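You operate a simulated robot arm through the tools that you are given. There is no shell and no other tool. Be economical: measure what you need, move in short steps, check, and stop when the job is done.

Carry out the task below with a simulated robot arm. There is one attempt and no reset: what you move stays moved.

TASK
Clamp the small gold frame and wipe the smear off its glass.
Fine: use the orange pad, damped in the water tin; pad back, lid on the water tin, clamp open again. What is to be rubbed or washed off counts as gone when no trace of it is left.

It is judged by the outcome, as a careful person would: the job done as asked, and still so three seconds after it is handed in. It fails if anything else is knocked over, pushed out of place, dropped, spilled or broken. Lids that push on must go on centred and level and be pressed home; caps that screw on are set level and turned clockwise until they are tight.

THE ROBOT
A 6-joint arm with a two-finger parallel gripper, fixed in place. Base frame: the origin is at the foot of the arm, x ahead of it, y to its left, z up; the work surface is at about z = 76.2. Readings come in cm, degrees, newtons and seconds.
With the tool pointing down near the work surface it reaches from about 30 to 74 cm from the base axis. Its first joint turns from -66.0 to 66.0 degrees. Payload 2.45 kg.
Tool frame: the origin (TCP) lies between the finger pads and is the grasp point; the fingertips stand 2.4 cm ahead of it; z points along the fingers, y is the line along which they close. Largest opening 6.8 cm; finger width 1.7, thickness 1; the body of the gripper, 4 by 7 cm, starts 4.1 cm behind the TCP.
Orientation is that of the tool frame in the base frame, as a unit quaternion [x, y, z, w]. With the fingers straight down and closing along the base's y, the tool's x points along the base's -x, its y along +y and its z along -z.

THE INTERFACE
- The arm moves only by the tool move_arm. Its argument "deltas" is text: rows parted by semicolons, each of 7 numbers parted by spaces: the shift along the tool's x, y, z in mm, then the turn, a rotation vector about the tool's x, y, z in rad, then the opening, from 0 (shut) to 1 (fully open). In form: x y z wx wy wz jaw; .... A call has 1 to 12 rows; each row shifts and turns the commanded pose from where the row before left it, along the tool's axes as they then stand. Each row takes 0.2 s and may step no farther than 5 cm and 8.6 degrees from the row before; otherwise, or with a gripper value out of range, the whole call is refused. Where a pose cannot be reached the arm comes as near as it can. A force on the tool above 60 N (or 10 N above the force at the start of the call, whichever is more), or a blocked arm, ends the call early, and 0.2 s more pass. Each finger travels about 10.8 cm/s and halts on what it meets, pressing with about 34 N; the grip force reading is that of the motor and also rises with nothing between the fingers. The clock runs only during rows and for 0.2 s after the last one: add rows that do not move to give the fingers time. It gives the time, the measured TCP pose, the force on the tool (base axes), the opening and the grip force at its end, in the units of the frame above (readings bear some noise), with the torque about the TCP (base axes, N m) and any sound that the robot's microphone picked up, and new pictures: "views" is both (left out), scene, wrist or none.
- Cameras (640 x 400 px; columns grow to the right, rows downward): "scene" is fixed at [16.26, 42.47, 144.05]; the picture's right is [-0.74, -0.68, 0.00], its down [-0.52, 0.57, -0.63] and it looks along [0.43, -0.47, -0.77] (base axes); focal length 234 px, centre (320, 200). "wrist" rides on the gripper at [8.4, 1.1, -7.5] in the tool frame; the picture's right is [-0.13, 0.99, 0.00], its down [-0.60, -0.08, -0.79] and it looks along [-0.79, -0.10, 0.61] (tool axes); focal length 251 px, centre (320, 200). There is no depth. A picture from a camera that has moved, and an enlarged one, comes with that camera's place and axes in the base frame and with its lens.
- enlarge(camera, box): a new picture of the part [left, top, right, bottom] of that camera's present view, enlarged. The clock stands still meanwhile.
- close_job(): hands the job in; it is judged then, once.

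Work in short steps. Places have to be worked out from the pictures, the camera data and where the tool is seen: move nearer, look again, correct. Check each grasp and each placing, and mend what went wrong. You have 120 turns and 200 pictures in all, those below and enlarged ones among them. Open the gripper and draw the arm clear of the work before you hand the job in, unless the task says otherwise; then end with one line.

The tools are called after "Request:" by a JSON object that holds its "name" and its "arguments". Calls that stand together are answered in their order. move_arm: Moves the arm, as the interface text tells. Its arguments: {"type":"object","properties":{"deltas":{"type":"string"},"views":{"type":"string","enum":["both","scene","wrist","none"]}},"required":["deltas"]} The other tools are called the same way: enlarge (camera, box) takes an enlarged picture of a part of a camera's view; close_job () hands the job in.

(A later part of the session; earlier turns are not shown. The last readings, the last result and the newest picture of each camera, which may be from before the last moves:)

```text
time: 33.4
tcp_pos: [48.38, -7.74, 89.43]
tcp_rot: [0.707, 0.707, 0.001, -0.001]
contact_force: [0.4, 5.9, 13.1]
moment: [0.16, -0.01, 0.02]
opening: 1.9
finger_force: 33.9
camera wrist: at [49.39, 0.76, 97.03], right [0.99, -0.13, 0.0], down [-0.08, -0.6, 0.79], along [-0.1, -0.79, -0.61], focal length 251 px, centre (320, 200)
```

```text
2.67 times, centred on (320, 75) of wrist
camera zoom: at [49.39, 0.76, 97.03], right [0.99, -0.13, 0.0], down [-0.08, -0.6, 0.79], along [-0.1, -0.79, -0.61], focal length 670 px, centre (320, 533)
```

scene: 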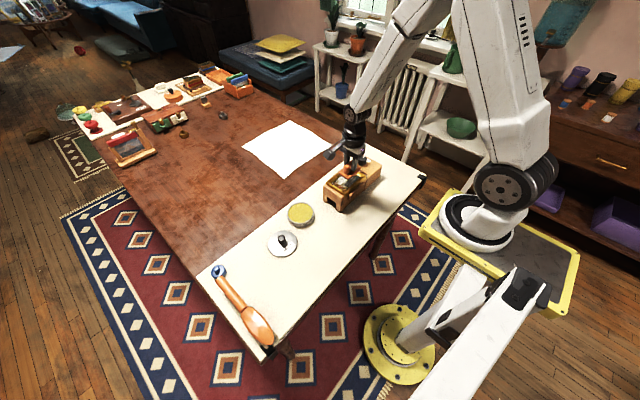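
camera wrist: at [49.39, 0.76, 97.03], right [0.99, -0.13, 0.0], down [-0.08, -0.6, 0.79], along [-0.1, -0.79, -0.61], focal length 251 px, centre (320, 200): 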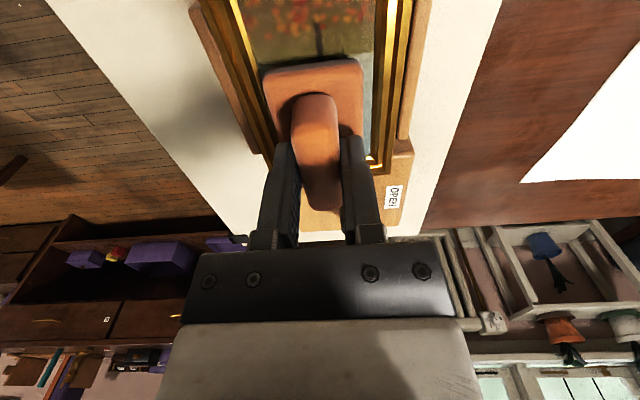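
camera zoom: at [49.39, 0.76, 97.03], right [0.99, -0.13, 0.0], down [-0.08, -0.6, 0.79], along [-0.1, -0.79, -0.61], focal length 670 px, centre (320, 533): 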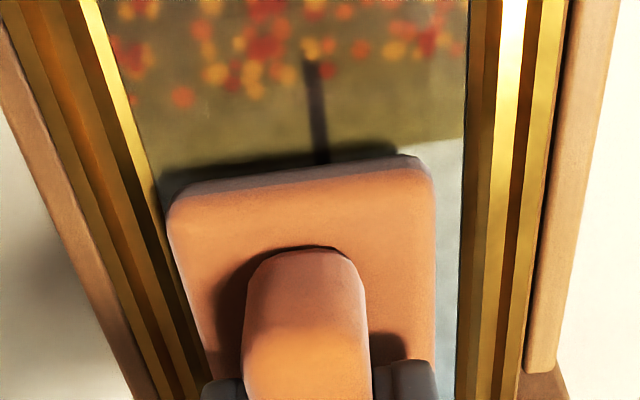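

The exposed part is clean. Lift straight up and look at the whole glass from the scene and wrist.

Request:
{"name": "move_arm", "arguments": {"deltas": "0 0 -30 0 0 0 0.15;0 0 -40 0 0 0 0.15;45 0 0 0 0 0 0.15;45 0 0 0 0 0 0.15;45 0 0 0 0 0 0.15;0 0 0 0 0 0 0.15", "views": "wrist"}}

Request:
{"name": "enlarge", "arguments": {"camera": "scene", "box": [315, 150, 385, 210]}}

```text
time: 34.8
tcp_pos: [48.28, 5.58, 96.24]
tcp_rot: [0.707, 0.707, 0.0, 0.0]
contact_force: [-0.3, -0.1, -0.4]
moment: [0.01, 0.01, 0.03]
opening: 1.93
finger_force: 33.9
camera wrist: at [49.3, 14.12, 103.82], right [0.99, -0.13, 0.0], down [-0.08, -0.6, 0.79], along [-0.1, -0.79, -0.61], focal length 251 px, centre (320, 200)
```

wrist: 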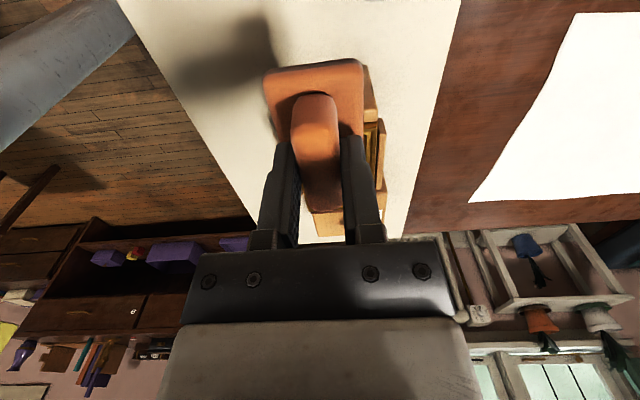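

```text
6.67 times, centred on (350, 180) of scene
camera zoom: at [16.26, 42.48, 144.05], right [-0.74, -0.68, 0.0], down [-0.52, 0.57, -0.63], along [0.43, -0.47, -0.77], focal length 1563 px, centre (120, 333)
```

zoom: 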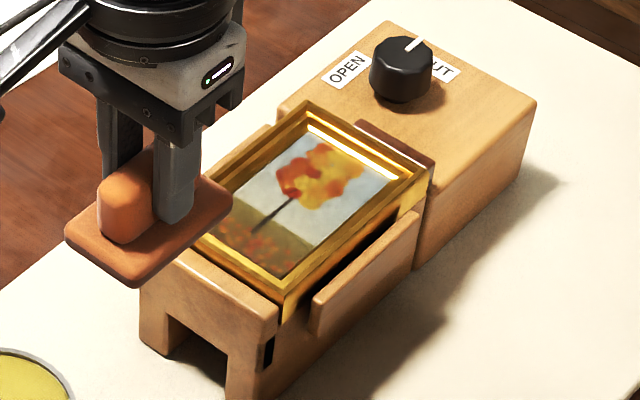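

It looks clean; to be sure I move sideways for a wrist view of the glass.

Request:
{"name": "move_arm", "arguments": {"deltas": "-40 0 0 0 0 0 0.15;-30 45 0 0 0 0 0.15;0 35 0 0 0 0 0.15;0 0 0 0 0 0 0.15", "views": "wrist"}}

```text
refused: row 2 steps farther than a row can; nothing moved
```

Request:
{"name": "move_arm", "arguments": {"deltas": "-40 0 0 0 0 0 0.15;0 45 0 0 0 0 0.15;0 35 0 0 0 0 0.15;0 0 0 0 0 0 0.15", "views": "wrist"}}

Request:
{"name": "enlarge", "arguments": {"camera": "wrist", "box": [150, 0, 310, 120]}}

Request:
{"name": "enlarge", "arguments": {"camera": "scene", "box": [325, 155, 375, 200]}}

```text
time: 35.8
tcp_pos: [56.36, 1.67, 96.46]
tcp_rot: [0.707, 0.708, -0.001, 0.0]
contact_force: [-0.3, -1.4, -0.6]
moment: [-0.01, 0.02, 0.0]
opening: 1.91
finger_force: 34.2
camera wrist: at [57.36, 10.14, 103.91], right [0.99, -0.13, 0.0], down [-0.08, -0.6, 0.79], along [-0.1, -0.79, -0.61], focal length 251 px, centre (320, 200)
```

wrist: 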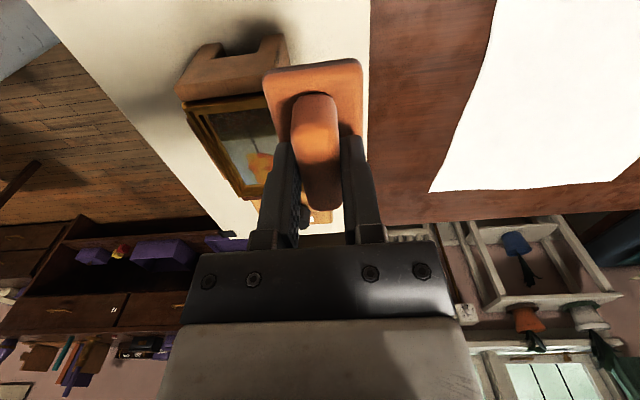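

```text
3.33 times, centred on (230, 60) of wrist
camera zoom: at [57.36, 10.14, 103.91], right [0.99, -0.13, 0.0], down [-0.08, -0.6, 0.79], along [-0.1, -0.79, -0.61], focal length 838 px, centre (620, 667)
```

zoom: 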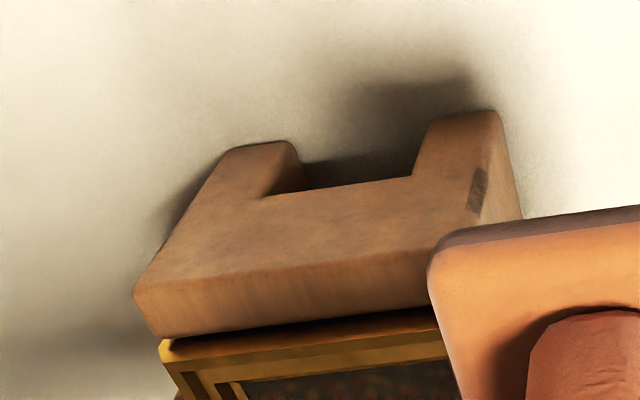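

```text
8.89 times, centred on (350, 178) of scene
camera zoom: at [16.26, 42.47, 144.05], right [-0.74, -0.68, 0.0], down [-0.52, 0.57, -0.63], along [0.43, -0.47, -0.77], focal length 2084 px, centre (53, 400)
```

zoom: 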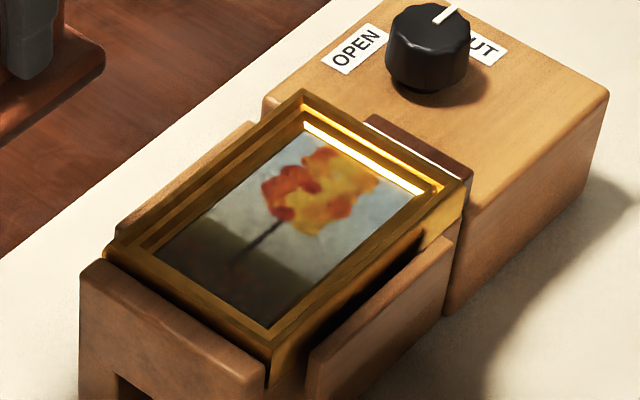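

Request:
{"name": "enlarge", "arguments": {"camera": "wrist", "box": [180, 90, 290, 200]}}

```text
3.64 times, centred on (235, 145) of wrist
camera zoom: at [57.36, 10.14, 103.91], right [0.99, -0.13, 0.0], down [-0.08, -0.6, 0.79], along [-0.1, -0.79, -0.61], focal length 914 px, centre (629, 400)
```

zoom: 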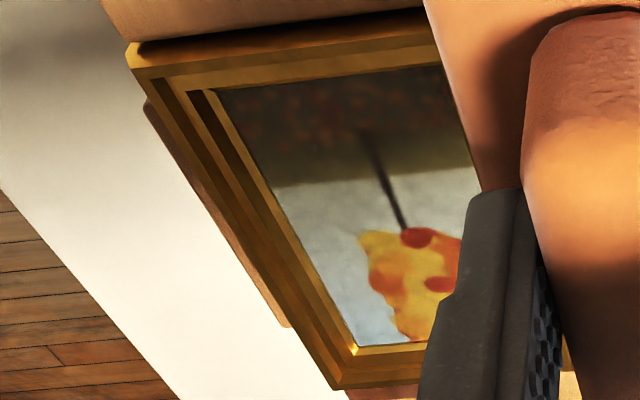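

Glass is clean everywhere visible. Now the pad goes back to its place (41.24, 10.36).

Request:
{"name": "move_arm", "arguments": {"deltas": "28 -38 0 0 0 0 0.15;28 -38 0 0 0 0 0.15;30 -38 0 0 0 0 0.15;0 -37 0 0 0 0 0.15;0 0 45 0 0 0 0.15;0 0 45 0 0 0 0.15;0 0 45 0 0 0 0.15;0 0 0 0 0 0 0.15", "views": "wrist"}}

```text
time: 37.6
tcp_pos: [41.46, 10.37, 83.09]
tcp_rot: [0.707, 0.707, -0.001, 0.0]
contact_force: [0.4, 1.2, -0.5]
moment: [0.03, 0.0, -0.01]
opening: 1.92
finger_force: 33.9
camera wrist: at [42.45, 18.75, 90.65], right [0.99, -0.13, 0.0], down [-0.08, -0.6, 0.79], along [-0.1, -0.79, -0.61], focal length 251 px, centre (320, 200)
```

wrist: 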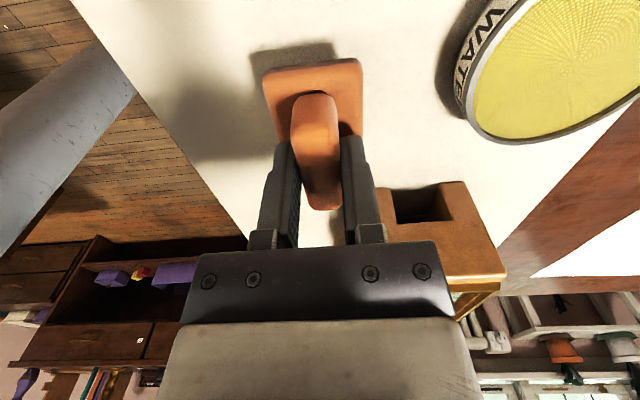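

Lower the last 2.3 cm in small steps until it rests.

Request:
{"name": "move_arm", "arguments": {"deltas": "0 -2 12 0 0 0 0.15;0 0 8 0 0 0 0.15;0 0 2 0 0 0 0.15;0 0 0 0 0 0 0.15", "views": "none"}}

```text
time: 38.6
tcp_pos: [41.2, 10.41, 80.86]
tcp_rot: [0.707, 0.707, 0.0, 0.001]
contact_force: [1.1, 0.5, 0.6]
moment: [-0.01, 0.0, 0.0]
opening: 1.89
finger_force: 33.5
```

Request:
{"name": "move_arm", "arguments": {"deltas": "0 0 0.7 0 0 0 0.15;0 0 0 0 0 0 0.15;0 0 0 0 0 0 0.6;0 0 0 0 0 0 0.6;0 0 -30 0 0 0 0.6;0 0 -45 0 0 0 0.6;0 0 -45 0 0 0 0.6;0 0 0 0 0 0 0.6", "views": "both"}}

Request:
{"name": "enlarge", "arguments": {"camera": "scene", "box": [250, 180, 370, 265]}}

```text
time: 40.4
tcp_pos: [41.02, 10.25, 92.76]
tcp_rot: [0.707, 0.707, -0.001, 0.0]
contact_force: [-0.4, 0.3, 0.0]
moment: [0.03, -0.01, 0.01]
opening: 4.1
finger_force: 0.0
camera wrist: at [42.1, 18.76, 100.25], right [0.99, -0.13, 0.0], down [-0.08, -0.6, 0.79], along [-0.1, -0.79, -0.61], focal length 251 px, centre (320, 200)
```

scene: 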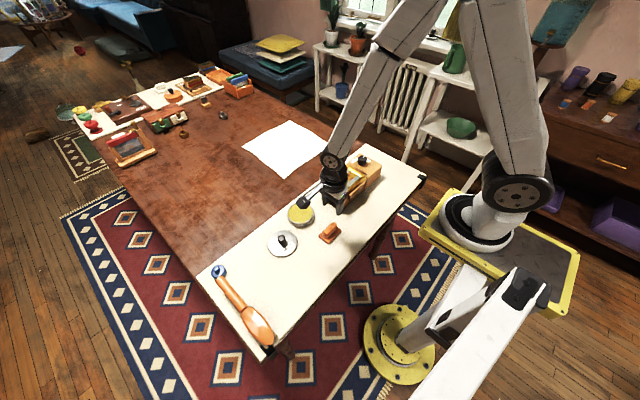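
wrist: 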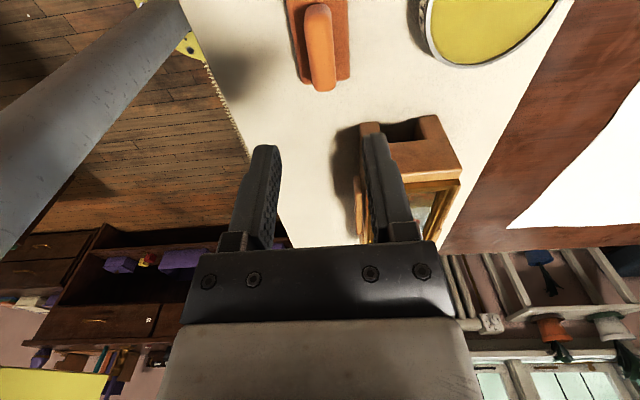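

```text
4.71 times, centred on (310, 222) of scene
camera zoom: at [16.26, 42.47, 144.05], right [-0.74, -0.68, 0.0], down [-0.52, 0.57, -0.63], along [0.43, -0.47, -0.77], focal length 1103 px, centre (367, 94)
```

zoom: 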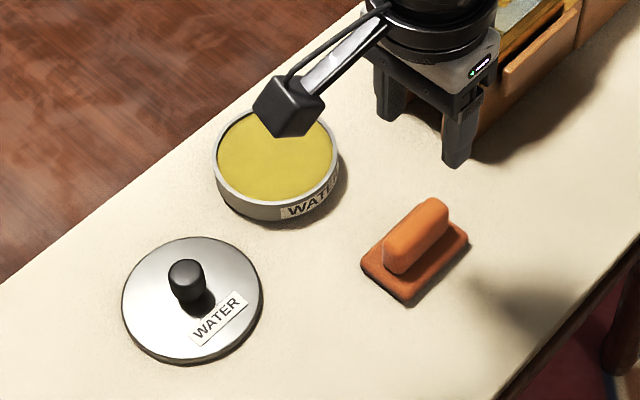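

Pad is back. Next the lid at about (50.9,22.7): turn the gripper back to 0° while travelling there.

Request:
{"name": "move_arm", "arguments": {"deltas": "0 0 -20 0 0 -0.131 0.65;0 0 0 0 0 -0.131 0.65;0 0 0 0 0 -0.131 0.65;0 0 0 0 0 -0.131 0.65;0 0 0 0 0 -0.131 0.65;0 0 0 0 0 -0.131 0.65;0 0 0 0 0 -0.131 0.65;0 0 0 0 0 -0.131 0.65;0 0 0 0 0 -0.131 0.65;0 0 0 0 0 -0.131 0.65;0 0 0 0 0 -0.131 0.65;0 0 0 0 0 -0.13 0.65", "views": "none"}}

Request:
{"name": "move_arm", "arguments": {"deltas": "-30 35 0 0 0 0 0.65;-30 40 0 0 0 0 0.65;-35 35 0 0 0 0 0.65;0 13 30 0 0 0 0.65;0 0 30 0 0 0 0.65;0 0 0 0 0 0 0.65", "views": "wrist"}}

```text
time: 43.0
tcp_pos: [41.18, 10.34, 94.76]
tcp_rot: [-0.002, 1.0, 0.0, 0.0]
contact_force: [-0.3, -0.4, 0.5]
moment: [-0.01, 0.0, 0.02]
opening: 4.42
finger_force: 0.0
```

```text
time: 44.4
tcp_pos: [50.64, 22.57, 88.62]
tcp_rot: [0.001, 1.0, 0.001, 0.0]
contact_force: [0.6, 0.3, -0.3]
moment: [-0.02, -0.01, 0.0]
opening: 4.39
finger_force: 0.1
camera wrist: at [42.25, 23.82, 96.13], right [0.13, 0.99, 0.0], down [0.6, -0.08, 0.79], along [0.79, -0.1, -0.61], focal length 251 px, centre (320, 200)
```

wrist: 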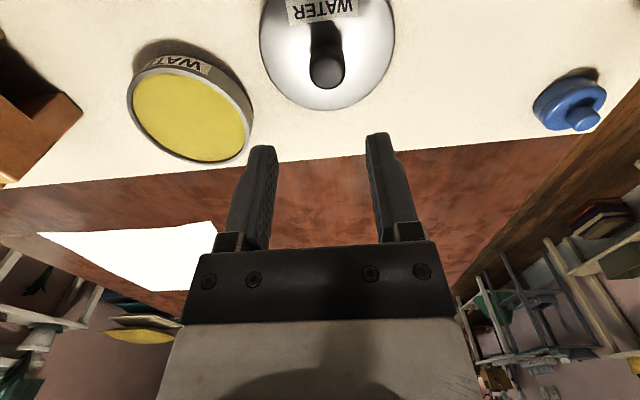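

Lid knob at ≈(50.2,23.1). Adjust and come lower to check.

Request:
{"name": "move_arm", "arguments": {"deltas": "4 5 0 0 0 0 0.65;0 0 40 0 0 0 0.65;0 0 0 0 0 0 0.65", "views": "wrist"}}

Request:
{"name": "enlarge", "arguments": {"camera": "scene", "box": [250, 200, 330, 265]}}

```text
time: 45.2
tcp_pos: [50.08, 23.27, 84.73]
tcp_rot: [0.0, 1.0, 0.001, 0.001]
contact_force: [1.6, -0.5, 0.1]
moment: [-0.01, 0.02, 0.01]
opening: 4.4
finger_force: 0.1
camera wrist: at [41.72, 24.4, 92.23], right [0.13, 0.99, 0.0], down [0.6, -0.08, 0.79], along [0.79, -0.1, -0.61], focal length 251 px, centre (320, 200)
```

wrist: 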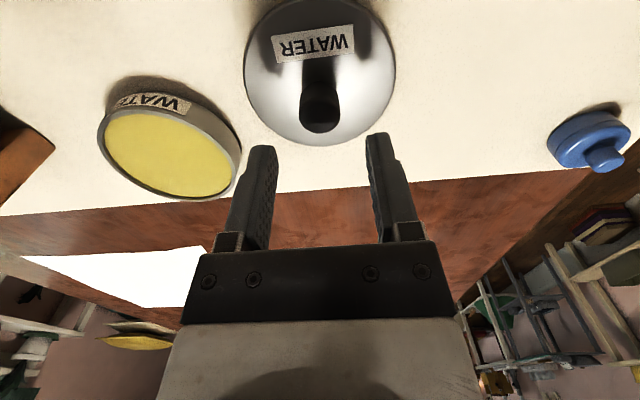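

```text
6.15 times, centred on (290, 232) of scene
camera zoom: at [16.26, 42.47, 144.05], right [-0.74, -0.68, 0.0], down [-0.52, 0.57, -0.63], along [0.43, -0.47, -0.77], focal length 1443 px, centre (505, 0)
```

zoom: 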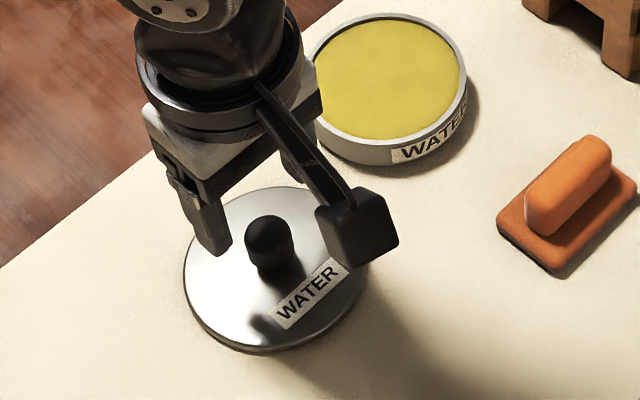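

Knob looks well centred between fingers. Descend to 81 and look once more.

Request:
{"name": "move_arm", "arguments": {"deltas": "0 1 20 0 0 0 0.65;0 0 16 0 0 0 0.65;0 0 0 0 0 0 0.65", "views": "wrist"}}

Request:
{"name": "enlarge", "arguments": {"camera": "wrist", "box": [220, 20, 420, 180]}}

```text
time: 46.0
tcp_pos: [50.12, 23.36, 81.34]
tcp_rot: [0.0, 1.0, 0.0, 0.0]
contact_force: [-0.3, -0.3, -1.1]
moment: [0.01, -0.02, 0.03]
opening: 4.43
finger_force: 0.0
camera wrist: at [41.67, 24.6, 88.74], right [0.13, 0.99, 0.0], down [0.6, -0.08, 0.79], along [0.79, -0.1, -0.61], focal length 251 px, centre (320, 200)
```

wrist: 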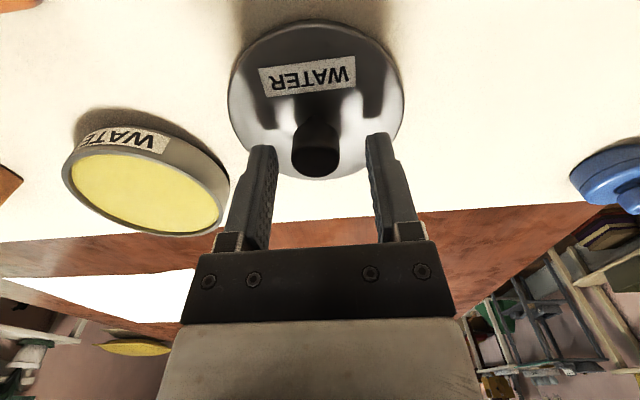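

```text
2.50 times, centred on (320, 100) of wrist
camera zoom: at [41.67, 24.6, 88.74], right [0.13, 0.99, 0.0], down [0.6, -0.08, 0.79], along [0.79, -0.1, -0.61], focal length 629 px, centre (320, 450)
```

zoom: 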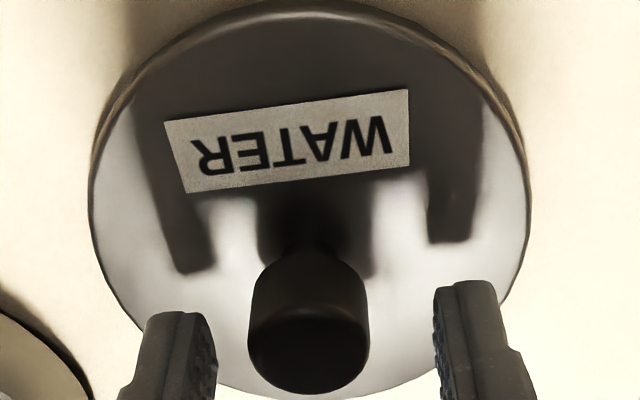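

Aligned. Lower 8 mm and close on the knob.

Request:
{"name": "move_arm", "arguments": {"deltas": "2 -1 5 0 0 0 0.65;0 0 3 0 0 0 0.65;0 0 0 0 0 0 0.65;0 0 0 0 0 0 0.35;0 0 0 0 0 0 0.15;0 0 0 0 0 0 0.15", "views": "wrist"}}

```text
time: 47.4
tcp_pos: [49.91, 23.37, 80.36]
tcp_rot: [0.0, 1.0, 0.0, 0.0]
contact_force: [0.9, -0.5, -0.1]
moment: [0.01, 0.01, -0.02]
opening: 2.3
finger_force: 33.9
camera wrist: at [41.45, 24.44, 87.93], right [0.13, 0.99, 0.0], down [0.6, -0.08, 0.79], along [0.79, -0.1, -0.61], focal length 251 px, centre (320, 200)
```

wrist: 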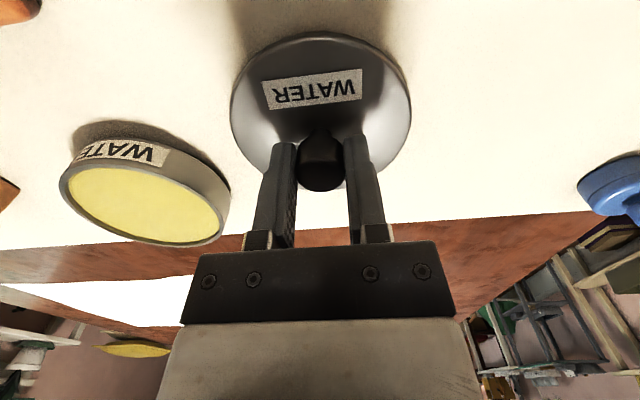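

Knob gripped (2.3 cm). Lift the lid and bring it over the tin, stopping short to look.

Request:
{"name": "move_arm", "arguments": {"deltas": "0 0 -30 0 0 0 0.15;0 0 -35 0 0 0 0.15;0 -40 0 0 0 0 0.15;-20 -40 0 0 0 0 0.15;-18 -33 0 0 0 0 0.15;0 0 0 0 0 0 0.15", "views": "wrist"}}

Request:
{"name": "enlarge", "arguments": {"camera": "scene", "box": [250, 160, 350, 240]}}

```text
time: 48.8
tcp_pos: [53.61, 11.75, 86.71]
tcp_rot: [0.0, 1.0, 0.0, 0.0]
contact_force: [-0.2, -0.1, -0.2]
moment: [-0.02, -0.01, -0.03]
opening: 2.3
finger_force: 34.2
camera wrist: at [45.18, 12.94, 94.27], right [0.13, 0.99, 0.0], down [0.6, -0.08, 0.79], along [0.79, -0.1, -0.61], focal length 251 px, centre (320, 200)
```

wrist: 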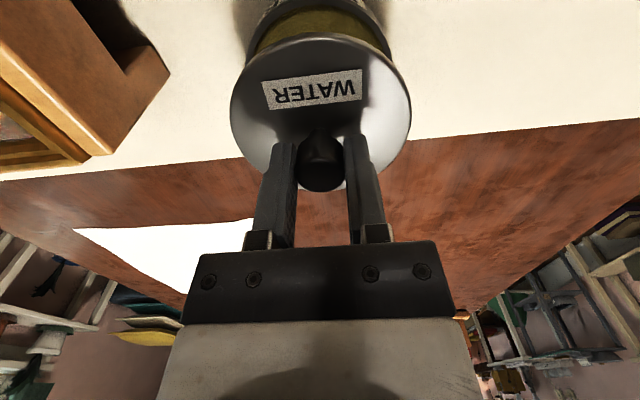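

```text
5.00 times, centred on (300, 200) of scene
camera zoom: at [16.26, 42.47, 144.05], right [-0.74, -0.68, 0.0], down [-0.52, 0.57, -0.63], along [0.43, -0.47, -0.77], focal length 1172 px, centre (420, 200)
```

zoom: 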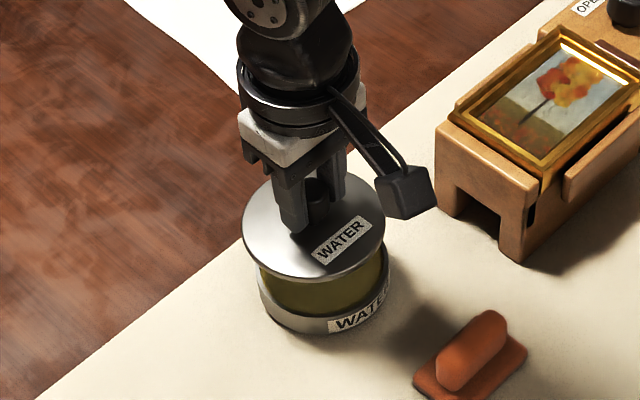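

Lid and tin seem aligned in y; in x the tin may be a few mm nearer. I measure on enlarged views.

Request:
{"name": "enlarge", "arguments": {"camera": "scene", "box": [280, 185, 340, 235]}}

Request:
{"name": "enlarge", "arguments": {"camera": "wrist", "box": [210, 0, 430, 130]}}

```text
8.00 times, centred on (310, 210) of scene
camera zoom: at [16.26, 42.47, 144.05], right [-0.74, -0.68, 0.0], down [-0.52, 0.57, -0.63], along [0.43, -0.47, -0.77], focal length 1876 px, centre (400, 120)
```

zoom: 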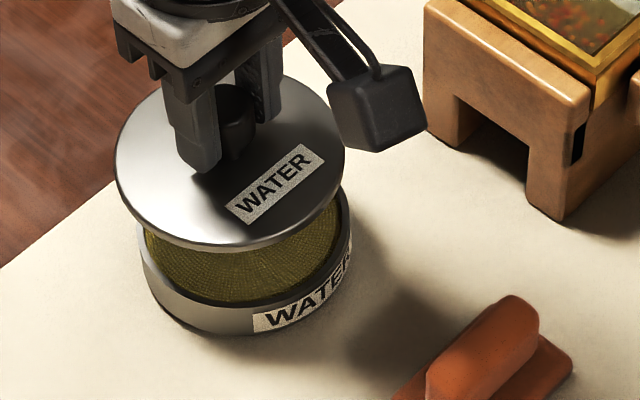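

```text
2.91 times, centred on (320, 65) of wrist
camera zoom: at [45.18, 12.94, 94.27], right [0.13, 0.99, 0.0], down [0.6, -0.08, 0.79], along [0.79, -0.1, -0.61], focal length 731 px, centre (320, 593)
```

zoom: 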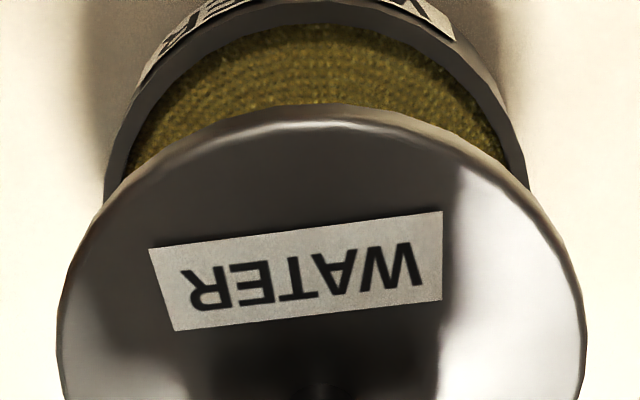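

Lid Ø≈9.6, tin Ø≈9.1 with rim near z=79; the tin centre seems ~3 mm toward -x of the lid centre. Shift and lower to ~1 cm above, then check.

Request:
{"name": "move_arm", "arguments": {"deltas": "3 -0.5 0 0 0 0 0.15;0 0 15 0 0 0 0.15;0 0 7 0 0 0 0.15;0 0 0 0 0 0 0.15", "views": "wrist"}}

Request:
{"name": "enlarge", "arguments": {"camera": "scene", "box": [280, 185, 340, 235]}}

Request:
{"name": "enlarge", "arguments": {"camera": "wrist", "box": [210, 0, 430, 130]}}

```text
time: 49.8
tcp_pos: [53.46, 11.82, 84.59]
tcp_rot: [0.001, 1.0, 0.0, 0.0]
contact_force: [-0.2, 0.3, -0.6]
moment: [0.01, -0.01, -0.04]
opening: 2.29
finger_force: 34.0
camera wrist: at [45.01, 12.96, 92.14], right [0.13, 0.99, 0.0], down [0.6, -0.08, 0.79], along [0.79, -0.1, -0.61], focal length 251 px, centre (320, 200)
```

wrist: 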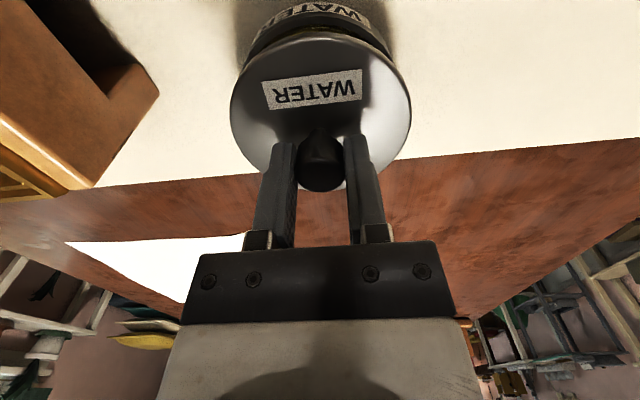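

```text
8.00 times, centred on (310, 210) of scene
camera zoom: at [16.26, 42.47, 144.05], right [-0.74, -0.68, 0.0], down [-0.52, 0.57, -0.63], along [0.43, -0.47, -0.77], focal length 1876 px, centre (400, 120)
```

zoom: 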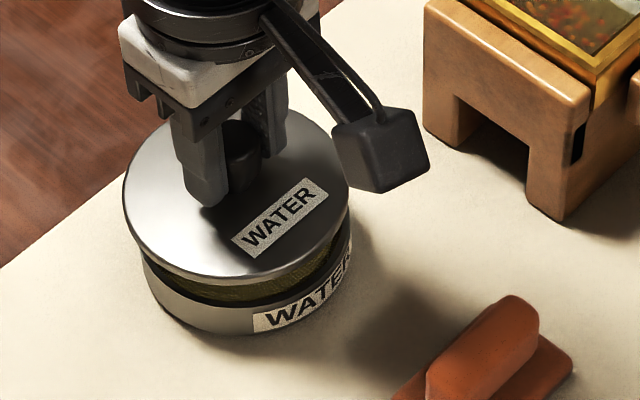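

```text
2.91 times, centred on (320, 65) of wrist
camera zoom: at [45.01, 12.96, 92.14], right [0.13, 0.99, 0.0], down [0.6, -0.08, 0.79], along [0.79, -0.1, -0.61], focal length 731 px, centre (320, 593)
```

zoom: 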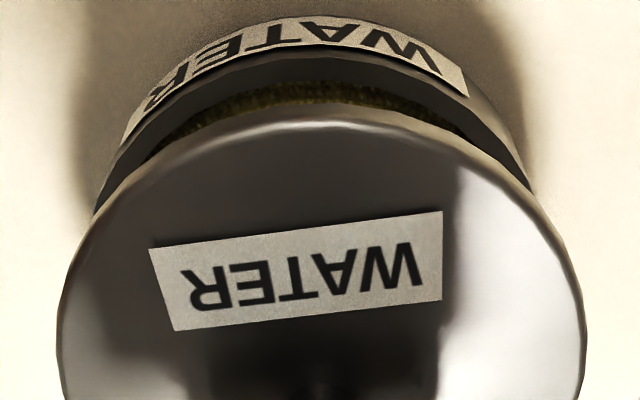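

Both views agree that the tin is still ~3.5 mm nearer in -x, y fine. Shift and lower to just above contact.

Request:
{"name": "move_arm", "arguments": {"deltas": "3.5 0 0 0 0 0 0.15;0 0 6 0 0 0 0.15;0 0 3 0 0 0 0.15;0 0 0 0 0 0 0.15", "views": "wrist"}}

Request:
{"name": "enlarge", "arguments": {"camera": "scene", "box": [280, 185, 340, 235]}}

Request:
{"name": "enlarge", "arguments": {"camera": "wrist", "box": [210, 0, 430, 130]}}

```text
time: 50.8
tcp_pos: [53.15, 11.8, 83.67]
tcp_rot: [0.0, 1.0, 0.0, 0.0]
contact_force: [0.9, -0.2, -0.4]
moment: [-0.02, 0.0, 0.04]
opening: 2.32
finger_force: 34.1
camera wrist: at [44.68, 13.01, 91.17], right [0.13, 0.99, 0.0], down [0.6, -0.08, 0.79], along [0.79, -0.1, -0.61], focal length 251 px, centre (320, 200)
```

wrist: 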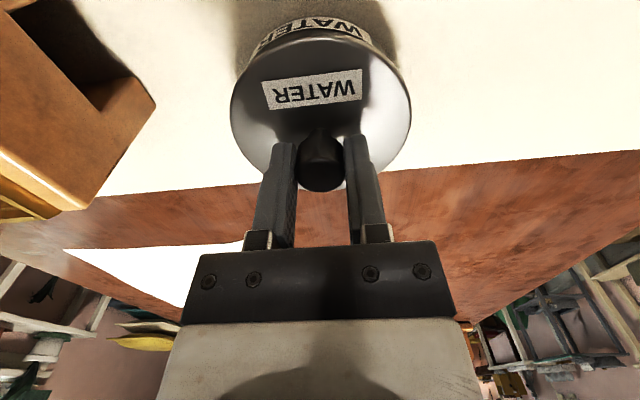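

```text
8.00 times, centred on (310, 210) of scene
camera zoom: at [16.26, 42.47, 144.05], right [-0.74, -0.68, 0.0], down [-0.52, 0.57, -0.63], along [0.43, -0.47, -0.77], focal length 1876 px, centre (400, 120)
```

zoom: 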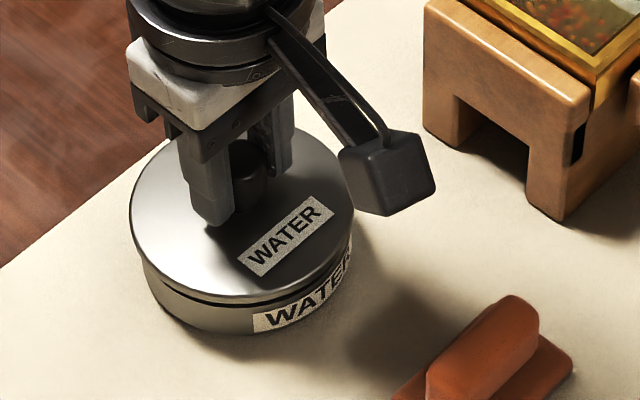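

```text
2.91 times, centred on (320, 65) of wrist
camera zoom: at [44.68, 13.01, 91.17], right [0.13, 0.99, 0.0], down [0.6, -0.08, 0.79], along [0.79, -0.1, -0.61], focal length 731 px, centre (320, 593)
```

zoom: 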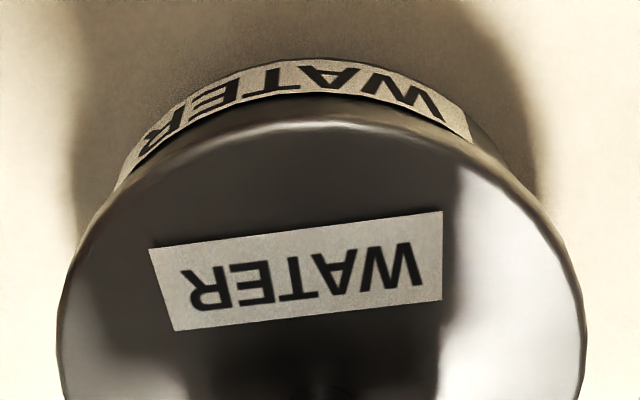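

Now centred within about a millimetre in the scene view. Lower gently to feel the engagement.

Request:
{"name": "move_arm", "arguments": {"deltas": "0 0 3 0 0 0 0.15;0 0 2 0 0 0 0.15;0 0 0 0 0 0 0.15", "views": "wrist"}}

Request:
{"name": "enlarge", "arguments": {"camera": "scene", "box": [280, 185, 340, 235]}}

```text
time: 51.6
tcp_pos: [53.21, 12.0, 83.23]
tcp_rot: [0.0, 1.0, -0.001, 0.0]
contact_force: [0.1, 0.0, -0.5]
moment: [0.01, -0.04, -0.01]
opening: 2.31
finger_force: 34.1
camera wrist: at [44.72, 13.0, 90.74], right [0.13, 0.99, 0.0], down [0.6, -0.08, 0.79], along [0.79, -0.1, -0.61], focal length 251 px, centre (320, 200)
```

wrist: 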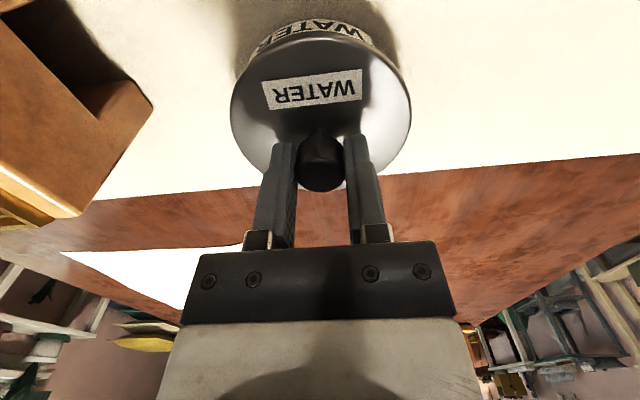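

```text
8.00 times, centred on (310, 210) of scene
camera zoom: at [16.26, 42.47, 144.05], right [-0.74, -0.68, 0.0], down [-0.52, 0.57, -0.63], along [0.43, -0.47, -0.77], focal length 1876 px, centre (400, 120)
```

zoom: 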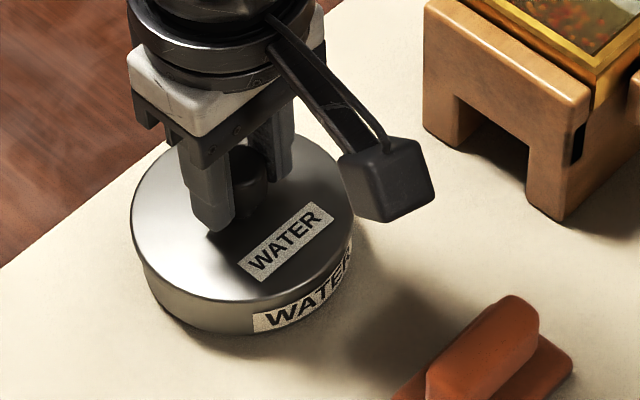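

Request:
{"name": "move_arm", "arguments": {"deltas": "0 0 1.5 0 0 0 0.15;0 0 1.5 0 0 0 0.15;0 0 0 0 0 0 0.15", "views": "none"}}

```text
time: 52.4
tcp_pos: [53.07, 11.85, 82.89]
tcp_rot: [0.0, 1.0, 0.0, 0.0]
contact_force: [-0.5, 0.7, -1.3]
moment: [-0.03, -0.03, 0.0]
opening: 2.28
finger_force: 34.1
```

No contact yet at 82.9; continue in small steps.

Request:
{"name": "move_arm", "arguments": {"deltas": "0 0 1.5 0 0 0 0.15;0 0 1.5 0 0 0 0.15;0 0 0 0 0 0 0.15", "views": "none"}}

```text
time: 53.2
tcp_pos: [53.13, 11.91, 82.65]
tcp_rot: [0.0, 1.0, 0.0, 0.001]
contact_force: [-4.6, -3.8, 23.1]
moment: [-0.24, 0.04, -0.02]
opening: 2.26
finger_force: 33.7
```

Contact, 23 N at 82.65. Check visually whether it is level and centred.

Request:
{"name": "enlarge", "arguments": {"camera": "scene", "box": [285, 190, 335, 230]}}

Request:
{"name": "enlarge", "arguments": {"camera": "wrist", "box": [210, 0, 430, 130]}}

```text
10.00 times, centred on (310, 210) of scene
camera zoom: at [16.21, 42.46, 144.06], right [-0.74, -0.68, 0.0], down [-0.52, 0.57, -0.63], along [0.43, -0.47, -0.77], focal length 2345 px, centre (420, 100)
```

zoom: 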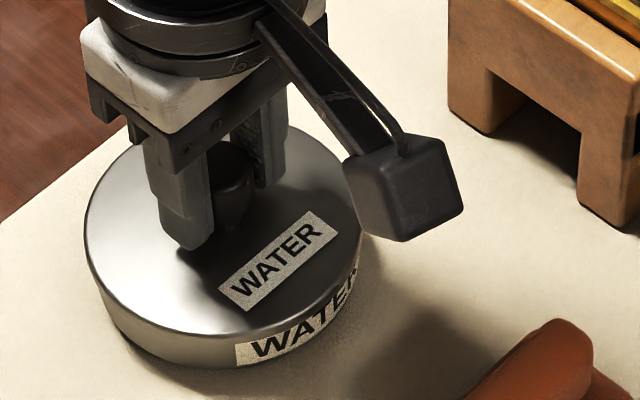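

```text
2.91 times, centred on (320, 65) of wrist
camera zoom: at [44.67, 13.02, 90.19], right [0.13, 0.99, 0.0], down [0.6, -0.08, 0.79], along [0.79, -0.1, -0.61], focal length 731 px, centre (320, 593)
```

zoom: 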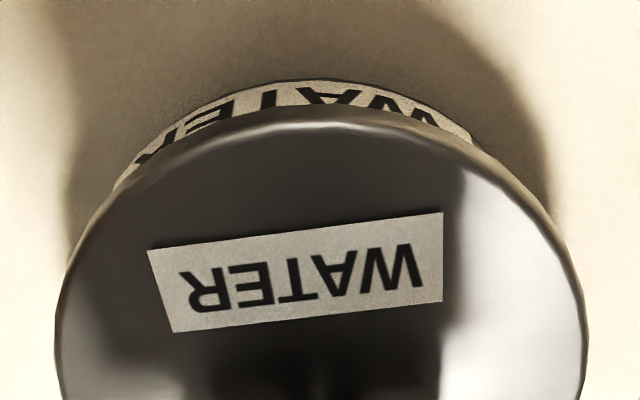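

Contact seems biased to +x/-y, hinting the lid is ~2 mm off toward -x/+y. I lift a bit, shift (+1.5,-1.5 mm) and re-touch to compare.

Request:
{"name": "move_arm", "arguments": {"deltas": "0 0 -4 0 0 0 0.15;-1.5 -1.5 0 0 0 0 0.15;0 0 2.5 0 0 0 0.15;0 0 1.5 0 0 0 0.15;0 0 0 0 0 0 0.15", "views": "none"}}

```text
time: 54.4
tcp_pos: [53.24, 11.66, 82.71]
tcp_rot: [0.0, 1.0, 0.0, 0.001]
contact_force: [-7.4, 0.6, 22.2]
moment: [0.22, 0.03, 0.06]
opening: 2.25
finger_force: 34.0
```

Forces are fairly evenly spread now; set between both tries and press a little harder to see if it sinks.

Request:
{"name": "move_arm", "arguments": {"deltas": "0.7 0.7 0 0 0 0 0.15;0 0 1 0 0 0 0.15;0 0 1 0 0 0 0.15;0 0 0 0 0 0 0.15", "views": "none"}}

Request:
{"name": "enlarge", "arguments": {"camera": "scene", "box": [285, 190, 335, 230]}}

Request:
{"name": "enlarge", "arguments": {"camera": "wrist", "box": [210, 0, 430, 130]}}

```text
time: 55.4
tcp_pos: [53.24, 11.65, 82.59]
tcp_rot: [0.0, 1.0, 0.001, 0.001]
contact_force: [3.0, -4.7, 23.9]
moment: [-0.27, -0.15, 0.0]
opening: 2.29
finger_force: 33.9
```

```text
10.00 times, centred on (310, 210) of scene
camera zoom: at [16.22, 42.45, 144.06], right [-0.74, -0.68, 0.0], down [-0.52, 0.57, -0.63], along [0.43, -0.47, -0.77], focal length 2345 px, centre (420, 100)
```

zoom: 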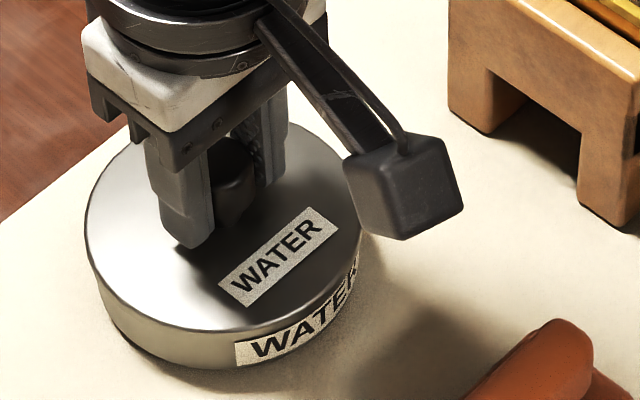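

```text
2.91 times, centred on (320, 65) of wrist
camera zoom: at [44.8, 12.89, 90.02], right [0.13, 0.99, 0.0], down [0.6, -0.08, 0.8], along [0.79, -0.1, -0.61], focal length 731 px, centre (320, 593)
```

zoom: 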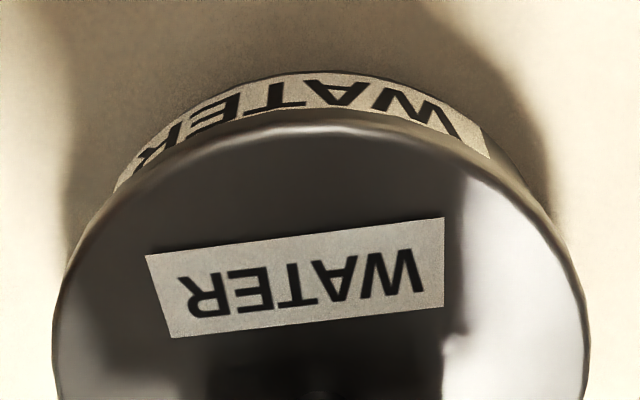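

The lid's -x edge rides up on the rim (its near edge rose in the wrist view), and the scene view shows no overhang at right: lid is too far +x. Lift slightly, shift -2 mm in x, retry and look.

Request:
{"name": "move_arm", "arguments": {"deltas": "0 0 -6 0 0 0 0.15;2 0 0 0 0 0 0.15;0 0 0 0 0 0 0.15", "views": "none"}}

Request:
{"name": "enlarge", "arguments": {"camera": "wrist", "box": [210, 0, 430, 130]}}

Request:
{"name": "enlarge", "arguments": {"camera": "scene", "box": [285, 190, 335, 230]}}

```text
time: 56.2
tcp_pos: [52.87, 11.68, 83.02]
tcp_rot: [-0.001, 1.0, 0.001, -0.001]
contact_force: [-0.7, 0.3, -0.8]
moment: [0.02, -0.02, -0.04]
opening: 2.25
finger_force: 33.9
```

```text
2.91 times, centred on (320, 65) of wrist
camera zoom: at [44.49, 12.92, 90.58], right [0.13, 0.99, 0.0], down [0.61, -0.08, 0.79], along [0.79, -0.1, -0.61], focal length 731 px, centre (320, 593)
```

zoom: 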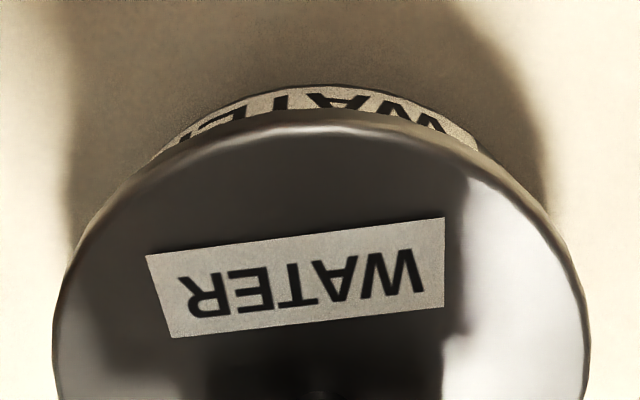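

```text
10.00 times, centred on (310, 210) of scene
camera zoom: at [16.26, 42.47, 144.05], right [-0.74, -0.68, 0.0], down [-0.52, 0.57, -0.63], along [0.43, -0.47, -0.77], focal length 2345 px, centre (420, 100)
```

zoom: 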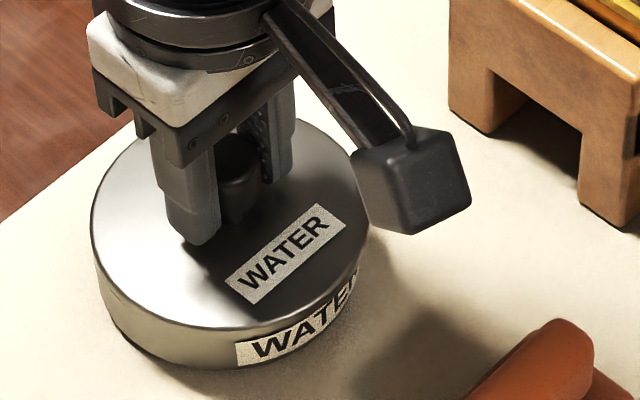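

Now the lid overhangs the tin evenly in the scene view. Lower again.

Request:
{"name": "move_arm", "arguments": {"deltas": "0 0 2 0 0 0 0.15;0 0 2 0 0 0 0.15;0 0 2 0 0 0 0.15;0 0 0 0 0 0 0.15", "views": "none"}}

Request:
{"name": "enlarge", "arguments": {"camera": "wrist", "box": [210, 0, 430, 130]}}

Request:
{"name": "enlarge", "arguments": {"camera": "scene", "box": [285, 190, 335, 230]}}

```text
time: 57.2
tcp_pos: [53.11, 11.75, 82.62]
tcp_rot: [-0.001, 1.0, 0.0, 0.001]
contact_force: [-4.3, 0.5, 11.0]
moment: [-0.13, -0.18, -0.03]
opening: 2.28
finger_force: 34.0
```

```text
2.91 times, centred on (320, 65) of wrist
camera zoom: at [44.56, 12.93, 90.04], right [0.13, 0.99, 0.0], down [0.6, -0.08, 0.79], along [0.79, -0.1, -0.61], focal length 731 px, centre (320, 593)
```

zoom: 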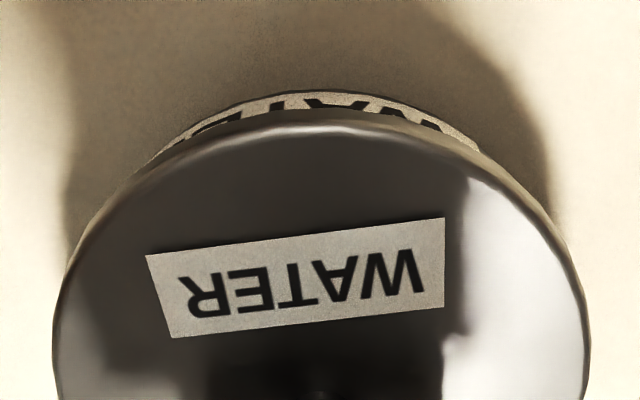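

```text
10.00 times, centred on (310, 210) of scene
camera zoom: at [16.23, 42.47, 144.06], right [-0.74, -0.68, 0.0], down [-0.52, 0.57, -0.63], along [0.43, -0.47, -0.77], focal length 2345 px, centre (420, 100)
```

zoom: 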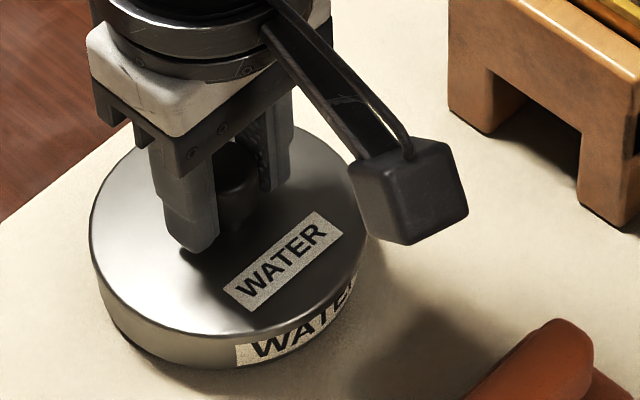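

Stop height is the same (~82.6) at each lateral offset, and the lid bottom (≈78.5) is already below the rim (≈79.1), so it is engaged and wants pressing home. Press harder gradually.

Request:
{"name": "move_arm", "arguments": {"deltas": "0 0 1 0 0 0 0.15;0 0 1 0 0 0 0.15;0 0 0 0 0 0 0.15", "views": "none"}}

```text
time: 58.0
tcp_pos: [53.21, 11.77, 82.35]
tcp_rot: [0.0, 1.0, 0.0, 0.001]
contact_force: [-2.9, -4.5, 23.6]
moment: [-0.27, -0.03, 0.01]
opening: 2.27
finger_force: 33.8
```

It sank with the pressure centred. Continue.

Request:
{"name": "move_arm", "arguments": {"deltas": "0 0 1.2 0 0 0 0.15;0 0 1.2 0 0 0 0.15;0 0 0 0 0 0 0.15", "views": "none"}}

Request:
{"name": "enlarge", "arguments": {"camera": "wrist", "box": [210, 0, 430, 130]}}

Request:
{"name": "enlarge", "arguments": {"camera": "scene", "box": [285, 190, 335, 230]}}

```text
time: 58.8
tcp_pos: [53.14, 11.8, 82.04]
tcp_rot: [0.0, 1.0, 0.0, 0.002]
contact_force: [1.5, 1.7, 23.4]
moment: [-0.16, -0.09, 0.02]
opening: 2.31
finger_force: 34.5
```

```text
2.91 times, centred on (320, 65) of wrist
camera zoom: at [44.61, 12.93, 89.6], right [0.13, 0.99, 0.0], down [0.6, -0.08, 0.79], along [0.79, -0.1, -0.61], focal length 731 px, centre (320, 593)
```

zoom: 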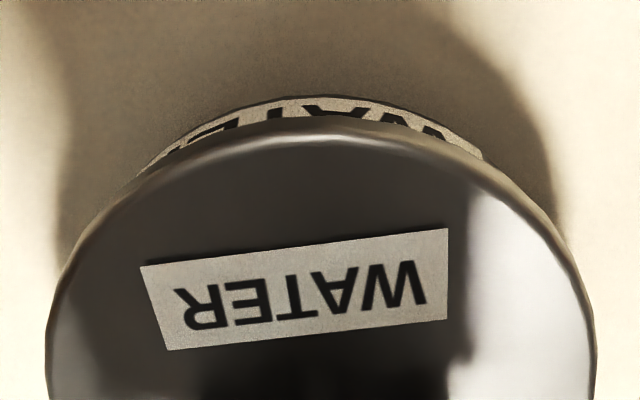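

```text
10.00 times, centred on (310, 210) of scene
camera zoom: at [16.22, 42.47, 144.06], right [-0.74, -0.68, 0.0], down [-0.52, 0.57, -0.63], along [0.43, -0.47, -0.77], focal length 2345 px, centre (420, 100)
```

zoom: 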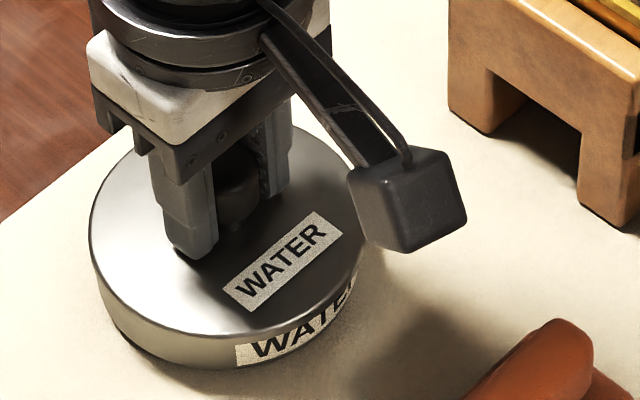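

The fingers slid down the knob while the lid stayed, so pressing needs the closed fingertips on the knob top. First release and rise for a look at the lid.

Request:
{"name": "move_arm", "arguments": {"deltas": "0 0 -1.5 0 0 0 0.15;0 0 0 0 0 0 0.4;0 0 0 0 0 0 0.65;0 0 -25 0 0 0 0.65;0 0 -25 0 0 0 0.65;40 0 -10 0 0 0 0.65;0 0 0 0 0 0 0.65", "views": "wrist"}}

Request:
{"name": "enlarge", "arguments": {"camera": "scene", "box": [285, 190, 335, 230]}}

Request:
{"name": "enlarge", "arguments": {"camera": "wrist", "box": [210, 20, 430, 150]}}

```text
time: 60.4
tcp_pos: [49.08, 11.93, 88.21]
tcp_rot: [0.0, 1.0, 0.0, 0.0]
contact_force: [1.2, -0.1, -0.4]
moment: [-0.03, 0.01, -0.01]
opening: 4.44
finger_force: 0.0
camera wrist: at [40.52, 13.03, 95.77], right [0.13, 0.99, 0.0], down [0.6, -0.08, 0.79], along [0.79, -0.1, -0.61], focal length 251 px, centre (320, 200)
```

wrist: 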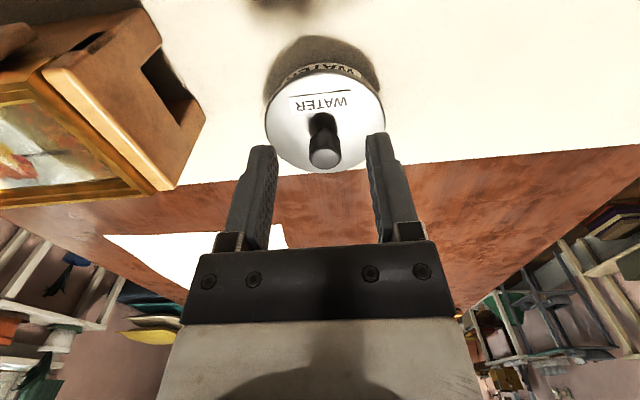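

```text
10.00 times, centred on (310, 210) of scene
camera zoom: at [16.26, 42.47, 144.05], right [-0.74, -0.68, 0.0], down [-0.52, 0.57, -0.63], along [0.43, -0.47, -0.77], focal length 2345 px, centre (420, 100)
```

zoom: 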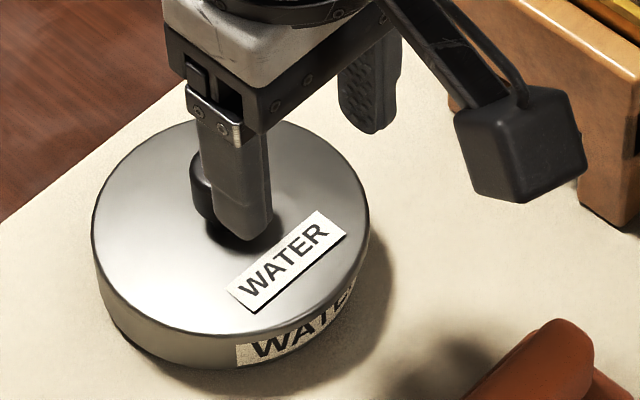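

```text
2.91 times, centred on (320, 85) of wrist
camera zoom: at [40.52, 13.03, 95.77], right [0.13, 0.99, 0.0], down [0.6, -0.08, 0.79], along [0.79, -0.1, -0.61], focal length 731 px, centre (320, 534)
```

zoom: 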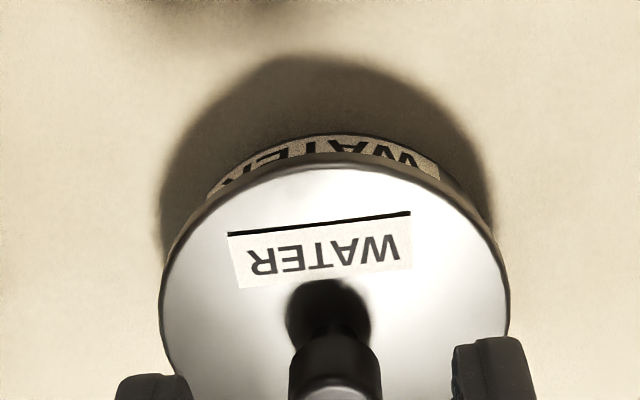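

Lid sits on the tin, evenly overhanging. Now close the fingers and press down on the knob top at about (53.0,11.85).

Request:
{"name": "move_arm", "arguments": {"deltas": "0 0 0 0 0 0 0;-40 0 0 0 0 0 0;0 0 0 0 0 0 0;0 0 25 0 0 0 0;0 0 10 0 0 0 0;0 0 0 0 0 0 0", "views": "wrist"}}

Request:
{"name": "enlarge", "arguments": {"camera": "scene", "box": [285, 180, 335, 230]}}

```text
time: 61.8
tcp_pos: [53.09, 11.84, 84.73]
tcp_rot: [0.0, 1.0, 0.0, 0.001]
contact_force: [-6.8, -3.5, 26.2]
moment: [-0.07, 0.16, 0.0]
opening: 0.0
finger_force: 23.6
camera wrist: at [44.62, 13.05, 92.27], right [0.13, 0.99, 0.0], down [0.6, -0.08, 0.79], along [0.79, -0.1, -0.61], focal length 251 px, centre (320, 200)
```

wrist: 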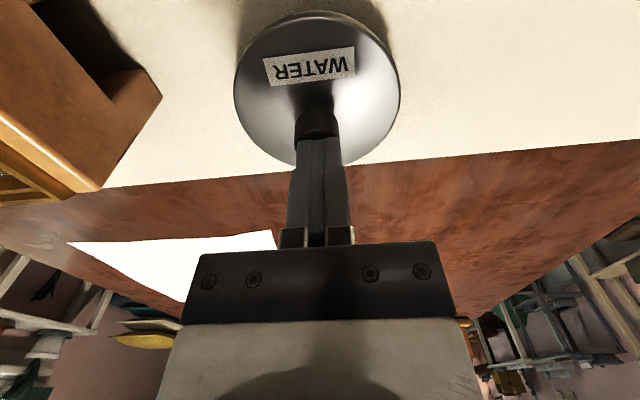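

```text
8.00 times, centred on (310, 205) of scene
camera zoom: at [16.2, 42.46, 144.06], right [-0.74, -0.68, 0.0], down [-0.52, 0.57, -0.63], along [0.43, -0.47, -0.77], focal length 1876 px, centre (400, 160)
```

zoom: 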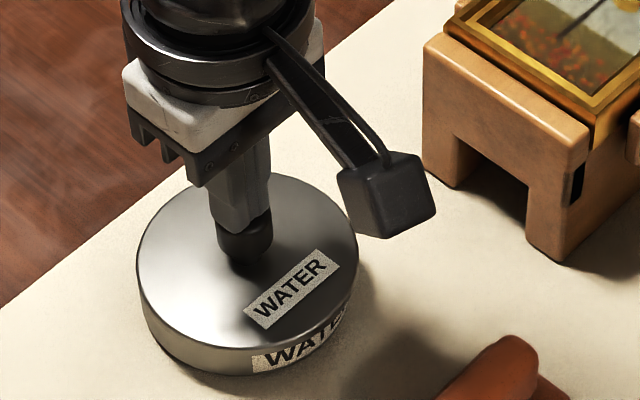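

Contact with the knob top at 26 N. Press further in 1 mm steps.

Request:
{"name": "move_arm", "arguments": {"deltas": "0 0 1 0 0 0 0;0 0 1 0 0 0 0;0 0 0 0 0 0 0", "views": "none"}}

```text
time: 62.5
tcp_pos: [53.3, 11.94, 84.76]
tcp_rot: [-0.001, 1.0, 0.001, 0.003]
contact_force: [-2.5, 1.4, 12.2]
moment: [0.0, 0.08, 0.03]
opening: 0.0
finger_force: 23.3
stopped in row 3: the force on the tool passed its limit at 61 N (the readings are from after the stop); the commanded pose is now the measured one
```

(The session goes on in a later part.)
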